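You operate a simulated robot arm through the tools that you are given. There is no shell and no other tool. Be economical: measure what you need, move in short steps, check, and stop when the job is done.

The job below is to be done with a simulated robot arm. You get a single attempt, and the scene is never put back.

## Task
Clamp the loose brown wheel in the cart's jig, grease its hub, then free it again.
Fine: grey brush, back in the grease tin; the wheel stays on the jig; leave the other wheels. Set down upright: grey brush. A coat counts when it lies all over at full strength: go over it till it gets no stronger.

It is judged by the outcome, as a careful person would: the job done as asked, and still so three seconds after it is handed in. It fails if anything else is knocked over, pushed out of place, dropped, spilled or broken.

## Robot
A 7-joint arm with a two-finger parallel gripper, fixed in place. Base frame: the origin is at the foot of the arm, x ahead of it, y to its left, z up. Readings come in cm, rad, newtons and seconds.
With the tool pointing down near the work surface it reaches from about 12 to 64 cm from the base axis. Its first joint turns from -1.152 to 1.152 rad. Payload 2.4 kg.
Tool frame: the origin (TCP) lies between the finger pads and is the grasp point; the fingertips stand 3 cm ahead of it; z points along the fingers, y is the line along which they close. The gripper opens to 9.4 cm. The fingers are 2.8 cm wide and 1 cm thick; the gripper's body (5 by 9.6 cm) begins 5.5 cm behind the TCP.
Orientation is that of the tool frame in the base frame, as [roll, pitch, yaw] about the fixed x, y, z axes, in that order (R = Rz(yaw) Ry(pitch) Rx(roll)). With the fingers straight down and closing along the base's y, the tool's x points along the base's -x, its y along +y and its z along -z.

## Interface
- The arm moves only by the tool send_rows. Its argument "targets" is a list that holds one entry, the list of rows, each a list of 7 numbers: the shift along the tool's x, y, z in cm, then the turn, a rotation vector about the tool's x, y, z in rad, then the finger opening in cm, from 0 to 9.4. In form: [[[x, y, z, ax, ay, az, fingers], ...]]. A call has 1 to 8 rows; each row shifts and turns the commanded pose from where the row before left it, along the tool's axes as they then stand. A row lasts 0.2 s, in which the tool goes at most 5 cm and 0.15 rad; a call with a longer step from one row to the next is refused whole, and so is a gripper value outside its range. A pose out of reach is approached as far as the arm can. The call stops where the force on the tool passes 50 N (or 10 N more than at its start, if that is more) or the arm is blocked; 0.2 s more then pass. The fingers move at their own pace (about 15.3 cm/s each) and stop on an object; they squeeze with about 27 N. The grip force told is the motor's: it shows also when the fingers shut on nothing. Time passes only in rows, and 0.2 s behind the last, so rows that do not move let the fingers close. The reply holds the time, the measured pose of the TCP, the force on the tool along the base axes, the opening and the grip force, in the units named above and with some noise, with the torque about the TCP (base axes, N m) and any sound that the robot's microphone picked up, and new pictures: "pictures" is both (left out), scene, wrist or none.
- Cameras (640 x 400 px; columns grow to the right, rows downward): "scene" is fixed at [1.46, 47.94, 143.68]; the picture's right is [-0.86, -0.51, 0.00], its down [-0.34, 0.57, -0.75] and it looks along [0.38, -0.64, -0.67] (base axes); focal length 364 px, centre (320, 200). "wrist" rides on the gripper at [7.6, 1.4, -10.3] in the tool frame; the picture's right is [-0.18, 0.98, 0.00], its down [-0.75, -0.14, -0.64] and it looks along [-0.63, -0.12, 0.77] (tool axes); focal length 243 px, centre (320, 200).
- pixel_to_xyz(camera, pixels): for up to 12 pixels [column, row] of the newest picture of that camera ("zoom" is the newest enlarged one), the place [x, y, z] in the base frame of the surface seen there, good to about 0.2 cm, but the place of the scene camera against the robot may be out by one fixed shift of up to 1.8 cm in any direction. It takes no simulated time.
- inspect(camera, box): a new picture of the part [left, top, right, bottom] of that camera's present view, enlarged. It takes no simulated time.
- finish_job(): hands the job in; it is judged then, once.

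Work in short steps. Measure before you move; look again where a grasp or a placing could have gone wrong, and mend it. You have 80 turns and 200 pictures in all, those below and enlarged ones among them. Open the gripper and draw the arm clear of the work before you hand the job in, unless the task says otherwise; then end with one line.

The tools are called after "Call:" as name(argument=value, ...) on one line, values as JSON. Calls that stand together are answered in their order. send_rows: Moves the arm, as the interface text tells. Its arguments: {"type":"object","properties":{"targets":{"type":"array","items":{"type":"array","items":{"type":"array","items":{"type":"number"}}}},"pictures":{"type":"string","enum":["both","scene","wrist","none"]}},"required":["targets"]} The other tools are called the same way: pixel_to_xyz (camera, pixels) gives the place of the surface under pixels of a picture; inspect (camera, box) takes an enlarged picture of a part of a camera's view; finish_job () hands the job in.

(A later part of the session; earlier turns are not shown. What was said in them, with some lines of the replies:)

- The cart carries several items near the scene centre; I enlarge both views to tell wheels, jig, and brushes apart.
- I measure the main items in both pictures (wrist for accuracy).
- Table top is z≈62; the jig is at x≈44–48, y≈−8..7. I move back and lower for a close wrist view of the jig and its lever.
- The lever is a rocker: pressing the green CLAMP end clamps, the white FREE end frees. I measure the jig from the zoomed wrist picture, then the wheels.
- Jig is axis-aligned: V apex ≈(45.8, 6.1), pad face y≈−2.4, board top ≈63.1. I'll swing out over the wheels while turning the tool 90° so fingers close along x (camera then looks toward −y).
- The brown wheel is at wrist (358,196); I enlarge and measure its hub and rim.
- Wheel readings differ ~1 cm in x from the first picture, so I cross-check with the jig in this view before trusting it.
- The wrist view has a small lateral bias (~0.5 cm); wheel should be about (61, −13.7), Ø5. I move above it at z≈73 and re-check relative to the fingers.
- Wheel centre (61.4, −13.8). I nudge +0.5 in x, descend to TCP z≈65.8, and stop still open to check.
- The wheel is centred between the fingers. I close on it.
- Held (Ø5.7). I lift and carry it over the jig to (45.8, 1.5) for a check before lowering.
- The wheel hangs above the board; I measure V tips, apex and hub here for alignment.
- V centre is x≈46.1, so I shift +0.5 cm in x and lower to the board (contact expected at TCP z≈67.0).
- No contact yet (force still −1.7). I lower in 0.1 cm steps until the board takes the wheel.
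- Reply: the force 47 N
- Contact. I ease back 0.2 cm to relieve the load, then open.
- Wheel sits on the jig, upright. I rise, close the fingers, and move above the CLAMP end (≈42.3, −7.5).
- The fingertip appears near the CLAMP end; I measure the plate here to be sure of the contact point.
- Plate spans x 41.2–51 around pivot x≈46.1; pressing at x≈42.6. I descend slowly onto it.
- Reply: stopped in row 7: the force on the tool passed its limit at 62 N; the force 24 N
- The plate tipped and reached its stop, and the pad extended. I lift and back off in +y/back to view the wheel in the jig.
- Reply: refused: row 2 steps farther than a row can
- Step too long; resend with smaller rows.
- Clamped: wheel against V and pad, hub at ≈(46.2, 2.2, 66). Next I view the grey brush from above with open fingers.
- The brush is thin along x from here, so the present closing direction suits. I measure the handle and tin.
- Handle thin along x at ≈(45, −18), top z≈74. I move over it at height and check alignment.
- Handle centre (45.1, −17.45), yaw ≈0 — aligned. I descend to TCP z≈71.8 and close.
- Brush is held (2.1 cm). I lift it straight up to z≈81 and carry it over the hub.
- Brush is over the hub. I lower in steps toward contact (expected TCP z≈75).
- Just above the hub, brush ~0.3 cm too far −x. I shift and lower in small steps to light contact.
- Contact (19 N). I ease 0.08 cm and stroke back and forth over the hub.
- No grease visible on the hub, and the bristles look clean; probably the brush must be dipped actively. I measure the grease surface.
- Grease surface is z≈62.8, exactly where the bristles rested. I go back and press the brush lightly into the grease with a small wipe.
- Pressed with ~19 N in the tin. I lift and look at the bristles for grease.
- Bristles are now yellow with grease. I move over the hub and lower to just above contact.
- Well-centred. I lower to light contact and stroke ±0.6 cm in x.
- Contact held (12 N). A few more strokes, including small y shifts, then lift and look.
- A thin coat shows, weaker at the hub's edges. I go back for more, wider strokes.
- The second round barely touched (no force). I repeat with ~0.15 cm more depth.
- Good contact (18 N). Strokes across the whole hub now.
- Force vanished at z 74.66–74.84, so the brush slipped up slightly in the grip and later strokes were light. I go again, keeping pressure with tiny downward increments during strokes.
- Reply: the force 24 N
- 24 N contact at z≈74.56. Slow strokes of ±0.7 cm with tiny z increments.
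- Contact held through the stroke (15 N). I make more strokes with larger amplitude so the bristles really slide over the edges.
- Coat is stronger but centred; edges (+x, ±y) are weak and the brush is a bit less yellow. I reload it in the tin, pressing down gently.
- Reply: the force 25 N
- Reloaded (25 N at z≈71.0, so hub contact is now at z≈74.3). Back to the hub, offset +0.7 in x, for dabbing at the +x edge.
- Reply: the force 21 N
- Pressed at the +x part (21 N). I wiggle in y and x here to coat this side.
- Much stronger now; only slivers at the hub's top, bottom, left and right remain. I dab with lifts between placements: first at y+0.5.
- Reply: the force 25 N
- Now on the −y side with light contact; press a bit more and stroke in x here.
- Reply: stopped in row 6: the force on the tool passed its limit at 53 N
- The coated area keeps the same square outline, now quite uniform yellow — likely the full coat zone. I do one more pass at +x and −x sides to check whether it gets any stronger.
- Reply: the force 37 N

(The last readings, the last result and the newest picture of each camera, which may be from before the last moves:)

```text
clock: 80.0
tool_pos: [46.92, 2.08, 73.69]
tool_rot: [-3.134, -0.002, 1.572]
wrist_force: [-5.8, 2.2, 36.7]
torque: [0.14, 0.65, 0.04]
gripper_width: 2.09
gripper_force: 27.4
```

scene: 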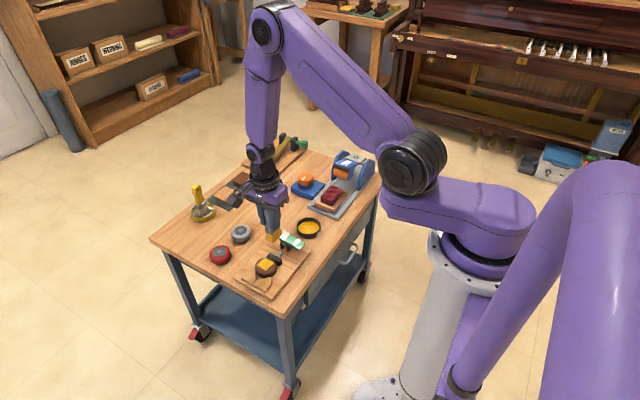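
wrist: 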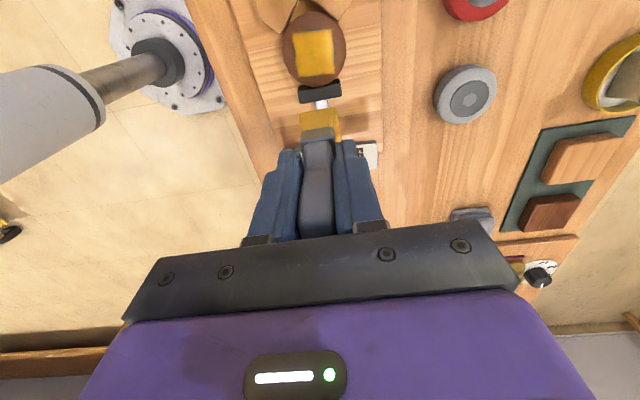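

Call:
send_rows(targets=[[[0, 0, -0.06, 0, 0, 0, 0.5], [0.4, 0, 0, 0, 0, 0, 0.5], [-0.4, 0, 0, 0, 0, 0, 0.5], [-0.4, 0, 0, 0, 0, 0, 0.5], [0.4, 0, 0, 0, 0, 0, 0.5], [0, 0, -0.6, 0, 0, 0, 0.5], [0, -1.4, 0, 0, 0, 0, 0.5], [0, 0, 0.55, 0, 0, 0, 0.5]]], pictures="none")

Call:
send_rows(targets=[[[0, 0, 0.08, 0, 0, 0, 0.5], [0, 0, 0.06, 0, 0, 0, 0.5], [0, 0, 0, 0, 0, 0, 0.5]]], pictures="none")

```text
clock: 81.8
tool_pos: [45.38, 2.08, 73.6]
tool_rot: [-3.131, -0.005, 1.57]
wrist_force: [-3.0, 0.6, 14.6]
torque: [0.04, 0.19, 0.06]
gripper_width: 2.1
gripper_force: 26.8
```

```text
clock: 82.5
tool_pos: [45.38, 1.99, 73.82]
tool_rot: [-3.132, -0.004, 1.571]
wrist_force: [-2.6, 1.7, 15.7]
torque: [0.08, 0.15, -0.03]
gripper_width: 2.09
gripper_force: 26.7
stopped in row 3: the force on the tool passed its limit at 51 N (the readings are from after the stop); the commanded pose is now the measured one
```

Firm contact on the −x side; a few small strokes here, then lift and look.

Call:
send_rows(targets=[[[0.4, 0, 0, 0, 0, 0, 0.5], [-0.4, 0, 0, 0, 0, 0, 0.5], [-0.4, 0, 0, 0, 0, 0, 0.5], [0.4, 0.3, 0, 0, 0, 0, 0.5], [0, 0.4, 0, 0, 0, 0, 0.5]]], pictures="none")

Call:
send_rows(targets=[[[0, 0, -0.5, 0, 0, 0, 0.5], [0, 0, -3, 0, 0, 0, 0.5], [0, 0, -3, 0, 0, 0, 0.5], [-4, 0, 0, 0, 0, 0, 0.5]]])

Call:
inspect(camera="wrist", box=[250, 0, 370, 120])

Call:
inspect(camera="scene", box=[235, 225, 305, 285])

```text
clock: 83.5
tool_pos: [45.42, 2.06, 73.81]
tool_rot: [-3.126, -0.001, 1.573]
wrist_force: [-4.8, -0.2, 16.9]
torque: [0.04, 0.19, -0.03]
gripper_width: 2.08
gripper_force: 26.7
stopped in row 5: the force on the tool passed its limit at 53 N (the readings are from after the stop); the commanded pose is now the measured one
```

```text
clock: 84.5
tool_pos: [45.65, -2.1, 80.16]
tool_rot: [-3.125, -0.002, 1.576]
wrist_force: [0.0, -0.2, -0.3]
torque: [0.0, -0.02, 0.02]
gripper_width: 2.1
gripper_force: 27.2
```

scene: 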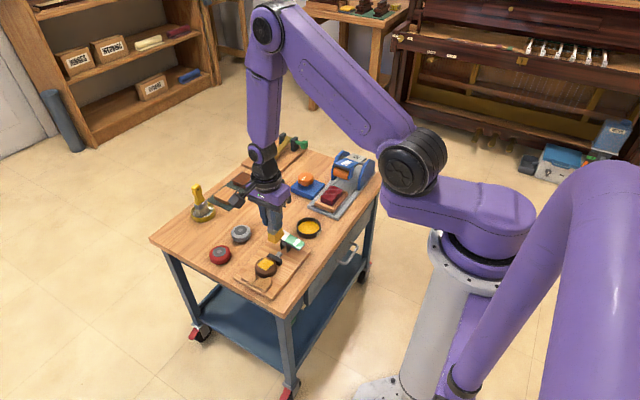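
wrist: 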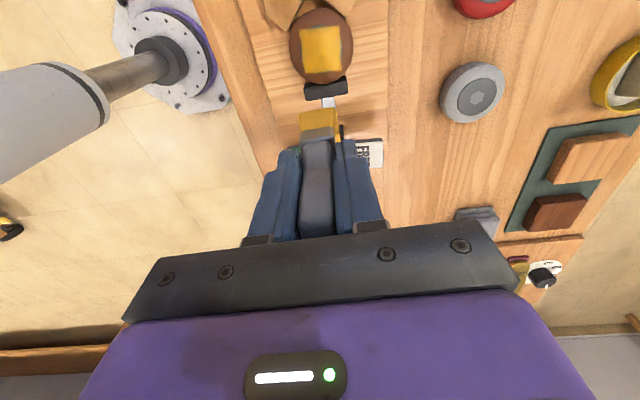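

```text
3.33 times, centred on (310, 60) of wrist
```

zoom: 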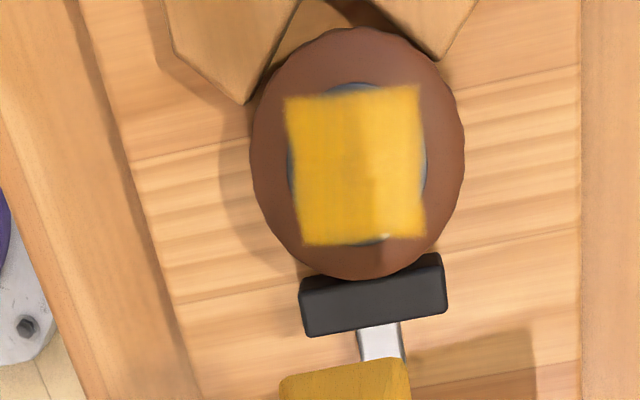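

```text
6.67 times, centred on (270, 255) of scene
```

zoom: 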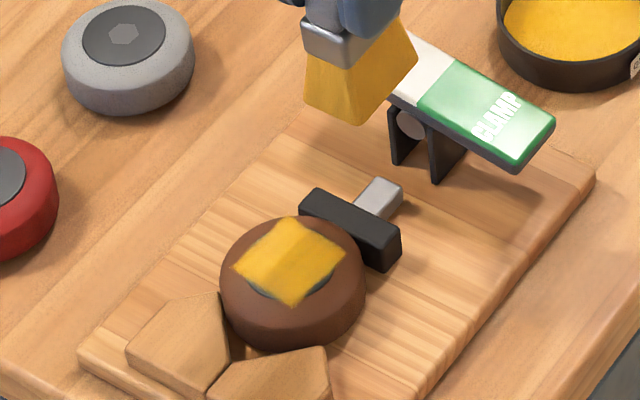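

The patch outline is fixed (it is the coat zone). I look closer for uneven strength.

Call:
inspect(camera="wrist", box=[290, 10, 350, 70])

Call:
inspect(camera="scene", box=[252, 252, 282, 278])

```text
6.67 times, centred on (320, 40) of wrist
```

zoom: 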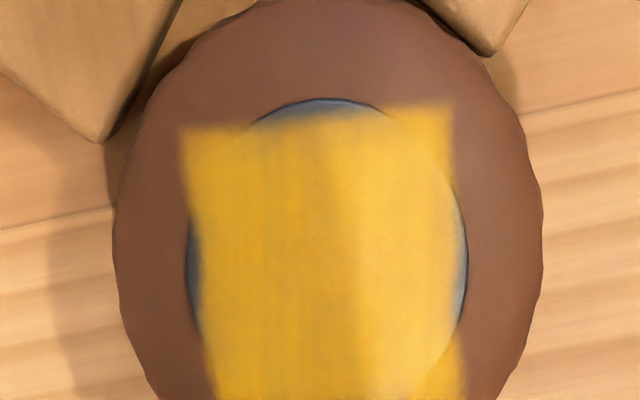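

```text
15.38 times, centred on (267, 265) of scene
```

zoom: 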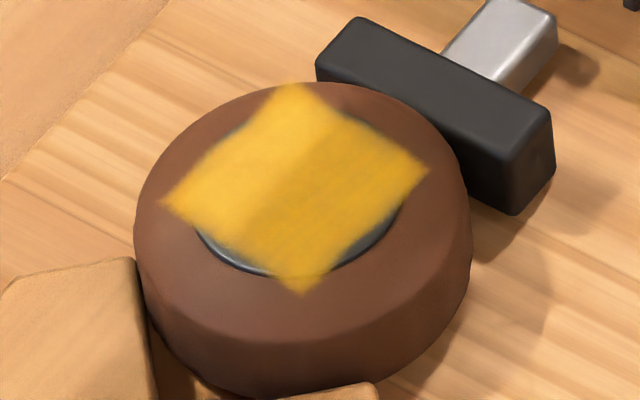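

The patch is uniformly opaque, the same colour as the tin's grease, and unchanged since the pass before — full strength. Now I return the brush to the tin, correcting the small roll, and stop just above the grease.

Call:
send_rows(targets=[[[-3.8, -0.1, 0, -0.016, 0, 0, 0.5], [-3.8, -0.1, 0, 0, 0, 0, 0.5], [-3.8, -0.1, 0, 0, 0, 0, 0.5], [-3.8, -0.1, 0, 0, 0, 0, 0.5], [0, 0, 3, 0, 0, 0, 0.5], [0, 0, 3, 0, 0, 0, 0.5], [0, 0, 2.6, 0, 0, 0, 0.5], [0, 0, 0.4, 0, 0, 0, 0.5]]])

Call:
inspect(camera="scene", box=[270, 185, 350, 255])

Call:
inspect(camera="wrist", box=[240, 60, 400, 200])

```text
clock: 86.3
tool_pos: [45.33, -17.14, 71.14]
tool_rot: [3.141, -0.001, 1.573]
wrist_force: [0.4, 0.6, -0.8]
torque: [0.0, -0.01, -0.01]
gripper_width: 2.06
gripper_force: 27.2
```

scene: 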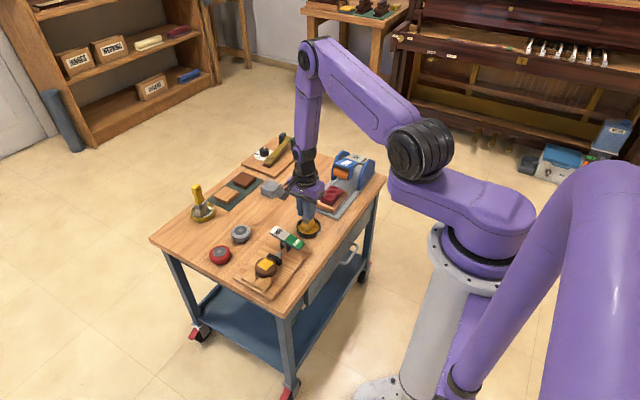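
wrist: 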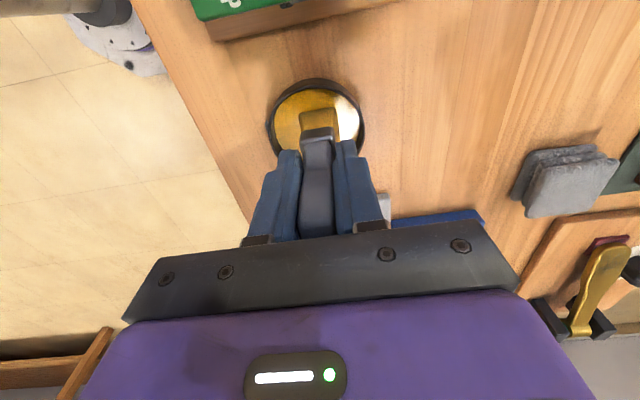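

```text
5.71 times, centred on (310, 220) of scene
```

zoom: 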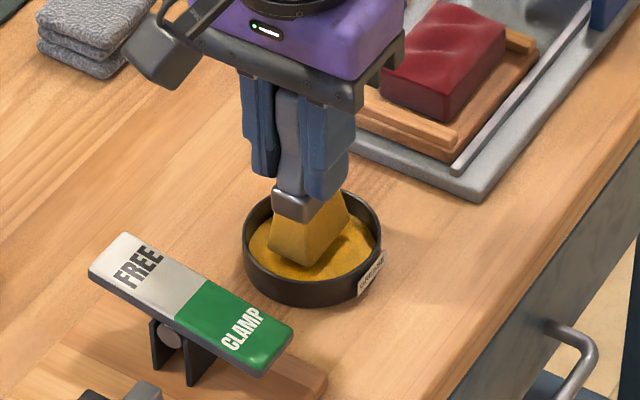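

```text
2.86 times, centred on (320, 130) of wrist
```

zoom: 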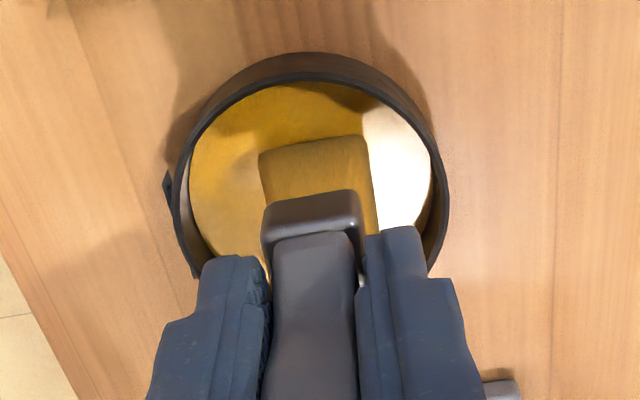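

Brush is well inside the tin. I lower in small steps until it touches.

Call:
send_rows(targets=[[[0, 0, 0.2, 0, 0, 0, 0.5], [0, 0, 0.2, 0, 0, 0, 0.5], [0, 0, 0.1, 0, 0, 0, 0.5], [0, 0, 0, 0, 0, 0, 0.5]]], pictures="none")

```text
clock: 87.3
tool_pos: [45.18, -17.23, 70.6]
tool_rot: [3.14, -0.003, 1.573]
wrist_force: [-0.1, -0.4, -0.6]
torque: [-0.02, 0.02, -0.04]
gripper_width: 2.08
gripper_force: 27.4
```

Call:
send_rows(targets=[[[0, 0, 0.1, 0, 0, 0, 0.5], [0, 0, 0.1, 0, 0, 0, 0.5], [0, 0, 0, 0, 0, 0, 0.5]]], pictures="none")

```text
clock: 88.1
tool_pos: [45.24, -17.28, 70.63]
tool_rot: [3.139, -0.002, 1.572]
wrist_force: [-0.6, 0.0, 3.9]
torque: [0.08, 0.06, 0.0]
gripper_width: 2.08
gripper_force: 27.0
```

Touching (≈5 N). A tiny press to seat it flat, then open gently.

Call:
send_rows(targets=[[[0, 0, 0.05, 0, 0, 0, 0.5], [0, 0, 0, 0, 0, 0, 2.4], [0, 0, 0, 0, 0, 0, 3.2], [0, 0, 0, 0, 0, 0, 4.5], [0, 0, 0, 0, 0, 0, 5]]])

Call:
inspect(camera="scene", box=[270, 185, 350, 255])

```text
clock: 89.3
tool_pos: [45.31, -17.26, 70.43]
tool_rot: [3.14, -0.002, 1.573]
wrist_force: [-0.3, 0.3, -0.5]
torque: [0.02, 0.04, 0.01]
gripper_width: 5.0
gripper_force: 0.0
```

scene: 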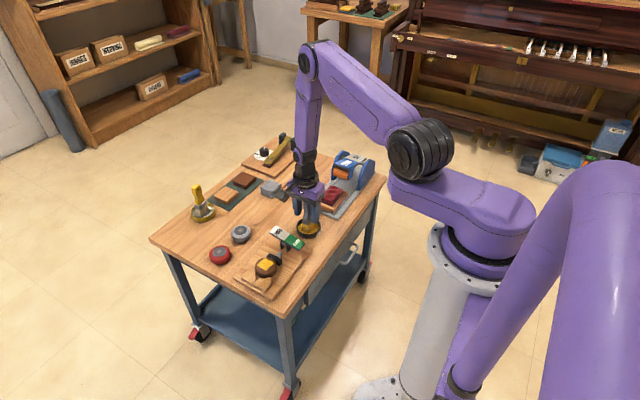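
wrist: 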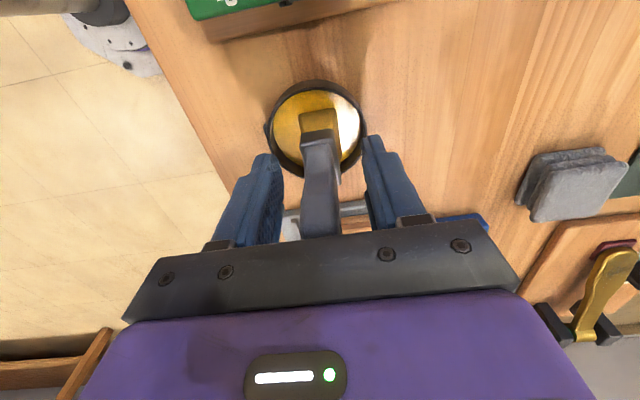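

```text
5.71 times, centred on (310, 220) of scene
```

zoom: 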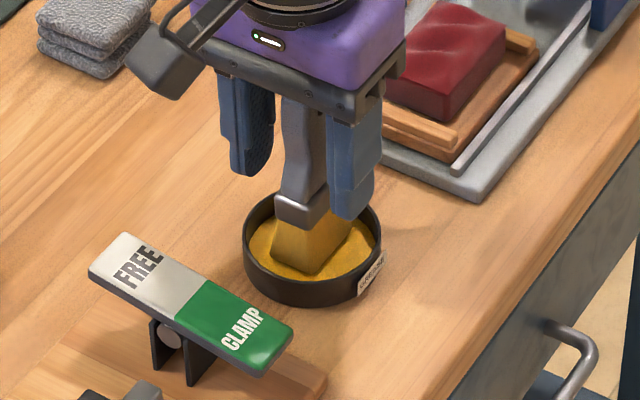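

Brush stands upright in the tin. I rise straight up clear of it.

Call:
send_rows(targets=[[[0, 0, -2, 0, 0, 0, 5], [0, 0, -3, 0, 0, 0, 5], [0, 0, -3, 0, 0, 0, 5], [0, 0, -3, 0, 0, 0, 5], [3.2, 1.4, 0, 0, 0, 0, 3], [3.2, 1.4, 0, 0, 0, 0, 0], [3.2, 1.4, 0, 0, 0, 0, 0], [0, 0, 4, 0, 0, 0, 0]]])

Call:
inspect(camera="wrist", box=[220, 40, 420, 240])

Call:
inspect(camera="scene", box=[250, 180, 350, 280])

```text
clock: 91.1
tool_pos: [49.26, -7.66, 77.12]
tool_rot: [-3.141, -0.002, 1.573]
wrist_force: [-0.6, 0.1, 0.3]
torque: [0.01, 0.01, 0.03]
gripper_width: 0.02
gripper_force: 27.2
```

scene: 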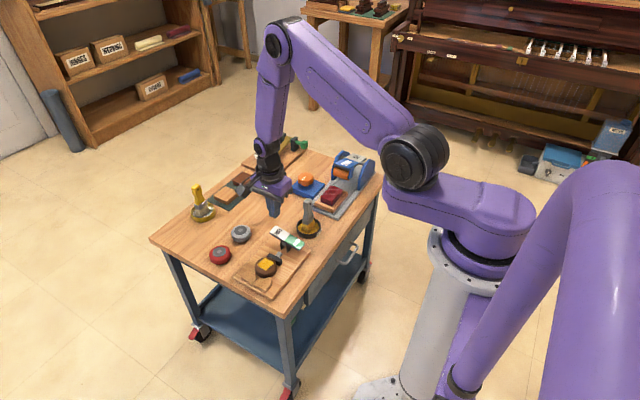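
wrist: 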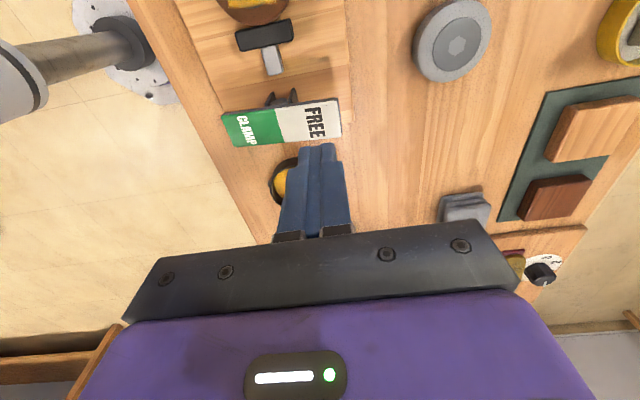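

```text
2.00 times, centred on (320, 140) of wrist
```

zoom: 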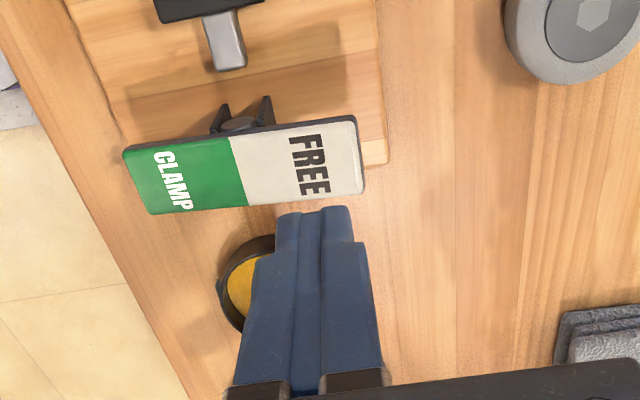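

```text
4.00 times, centred on (300, 230) of scene
```

zoom: 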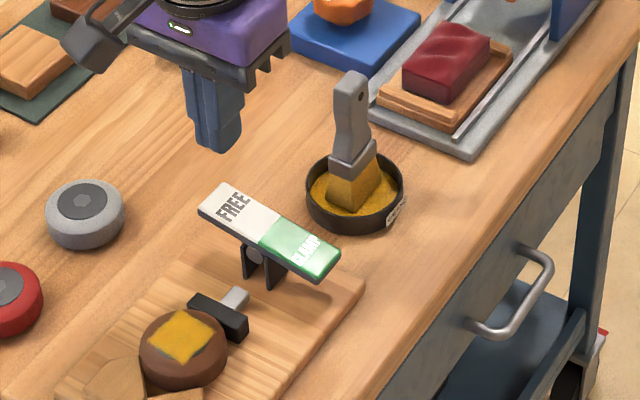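

Brush stands upright. I press the FREE end down at x≈49.4, slowly from just above it.

Call:
send_rows(targets=[[[0, 0.2, 2.7, 0, 0, 0, 0], [0, 0, 2.5, 0, 0, 0, 0], [0, 0, 0.5, 0, 0, 0, 0], [0, 0, 0.5, 0, 0, 0, 0], [0, 0, 0.4, 0, 0, 0, 0], [0, 0, 0.4, 0, 0, 0, 0], [0, 0, 0.3, 0, 0, 0, 0]]], pictures="none")

Call:
send_rows(targets=[[[0, 0, -3, 0, 0, 0, 0], [0, 0, -3, 0, 0, 0, 0], [0, 0, -3, 0, 0, 0, 0], [4, 0, 0, 0, 0, 0, 0], [4, 0, 0, 0, 0, 0, 0]]])

Call:
inspect(camera="scene", box=[230, 190, 330, 290])

Call:
inspect(camera="wrist", box=[200, 0, 400, 200])

```text
clock: 92.7
tool_pos: [49.75, -7.59, 70.07]
tool_rot: [3.14, -0.002, 1.572]
wrist_force: [0.4, -0.1, 0.1]
torque: [0.01, -0.01, -0.04]
gripper_width: 0.04
gripper_force: 26.5
```

```text
clock: 93.9
tool_pos: [49.66, 0.4, 79.22]
tool_rot: [3.139, -0.003, 1.573]
wrist_force: [-0.1, -0.8, 0.3]
torque: [-0.05, 0.01, -0.03]
gripper_width: 0.0
gripper_force: 27.5
```

scene: 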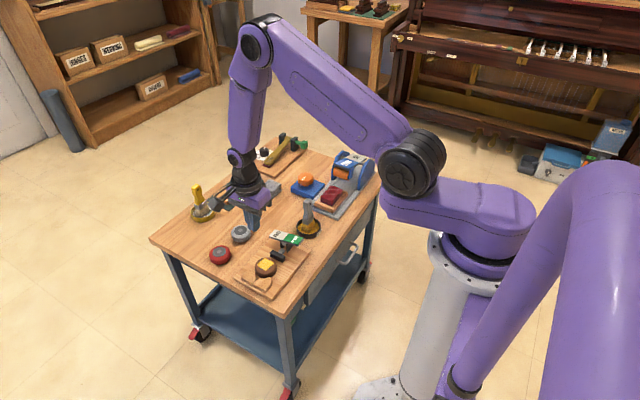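
wrist: 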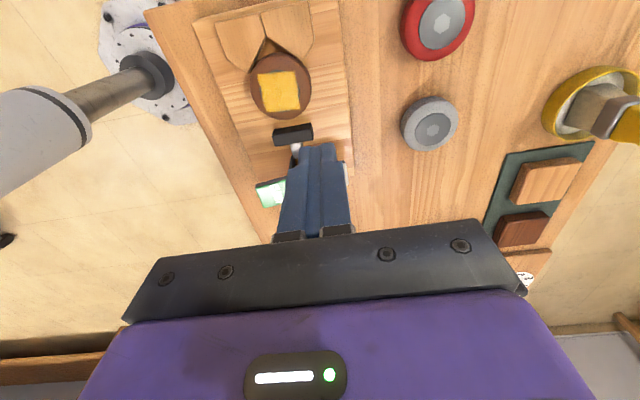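

```text
4.00 times, centred on (280, 240) of scene
```

zoom: 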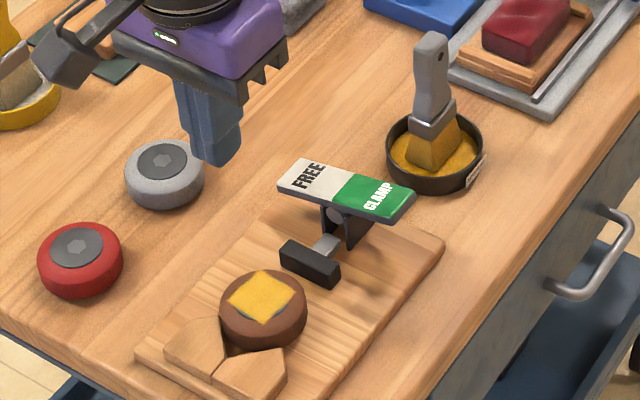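

```text
2.00 times, centred on (300, 100) of wrist
```

zoom: 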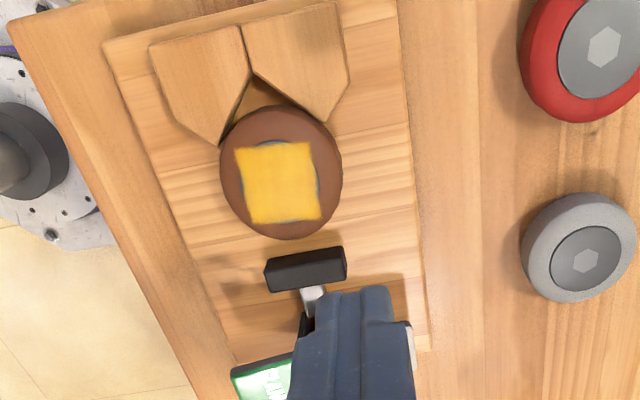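

The pad has retracted and the wheel is free on the jig. I check the rocker's tilt is fully over, then raise away with the gripper open.

Call:
send_rows(targets=[[[0, 0, -4, 0, 0, 0, 5], [3, -3, -2, 0, 0, 0, 9.4], [3, -3, -2, 0, 0, 0, 9.4], [3, -3, 0, 0, 0, 0, 9.4], [0, 0, 0, 0, 0, 0, 9.4]]])

Call:
inspect(camera="scene", box=[180, 150, 360, 300])

Call:
pixel_to_xyz(camera="scene", pixels=[[298, 241], [276, 231], [285, 237], [266, 264]])

```text
clock: 95.1
tool_pos: [40.54, 9.12, 87.2]
tool_rot: [-3.141, -0.003, 1.572]
wrist_force: [0.0, 0.6, 0.3]
torque: [0.0, 0.0, -0.01]
gripper_width: 9.41
gripper_force: 0.1
```

scene: 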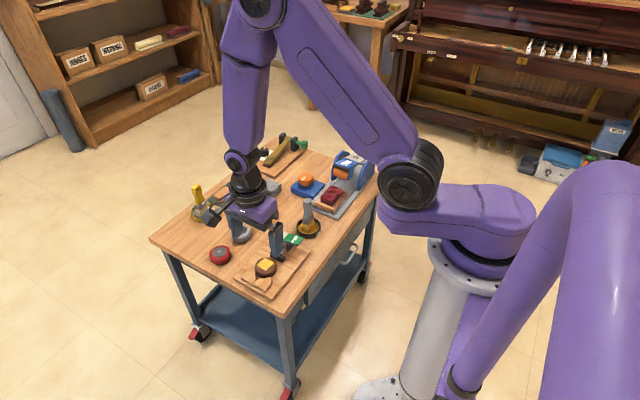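
wrist: 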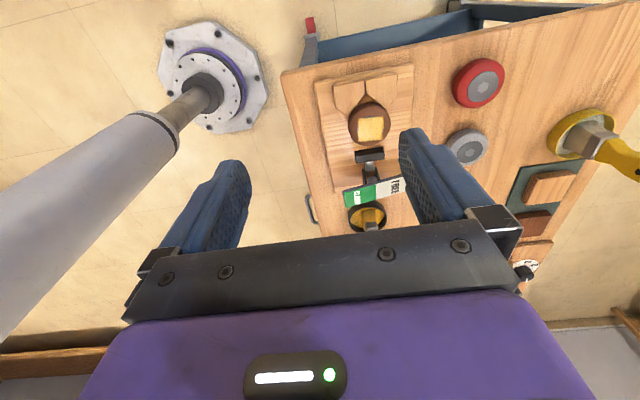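

```text
2.67 times, centred on (270, 225) of scene
```

zoom: 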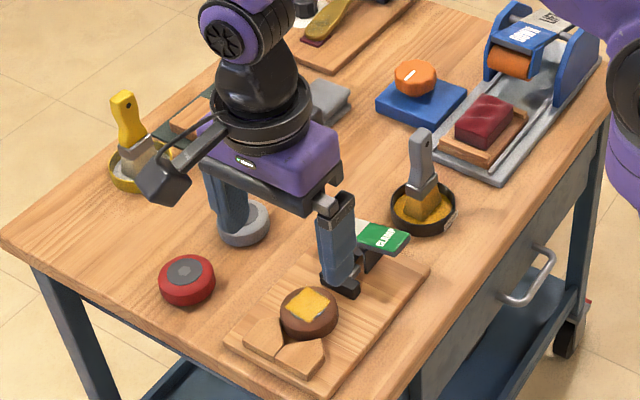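

```text
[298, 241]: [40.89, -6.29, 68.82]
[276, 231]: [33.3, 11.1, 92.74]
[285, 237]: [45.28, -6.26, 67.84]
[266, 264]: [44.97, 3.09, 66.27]
```

The rocker is fully back at FREE, the wheel is loose on the jig with its greased hub, the brush is upright in its tin, and the arm is clear. I hand in.

Call:
finish_job()

```text
The job is handed in.
```

The brown wheel was clamped in the jig, its hub greased until the coat got no stronger, and freed again. It is still on the jig, and the grey brush is upright in the grease tin; a little grease also went onto the tyre around the hub.
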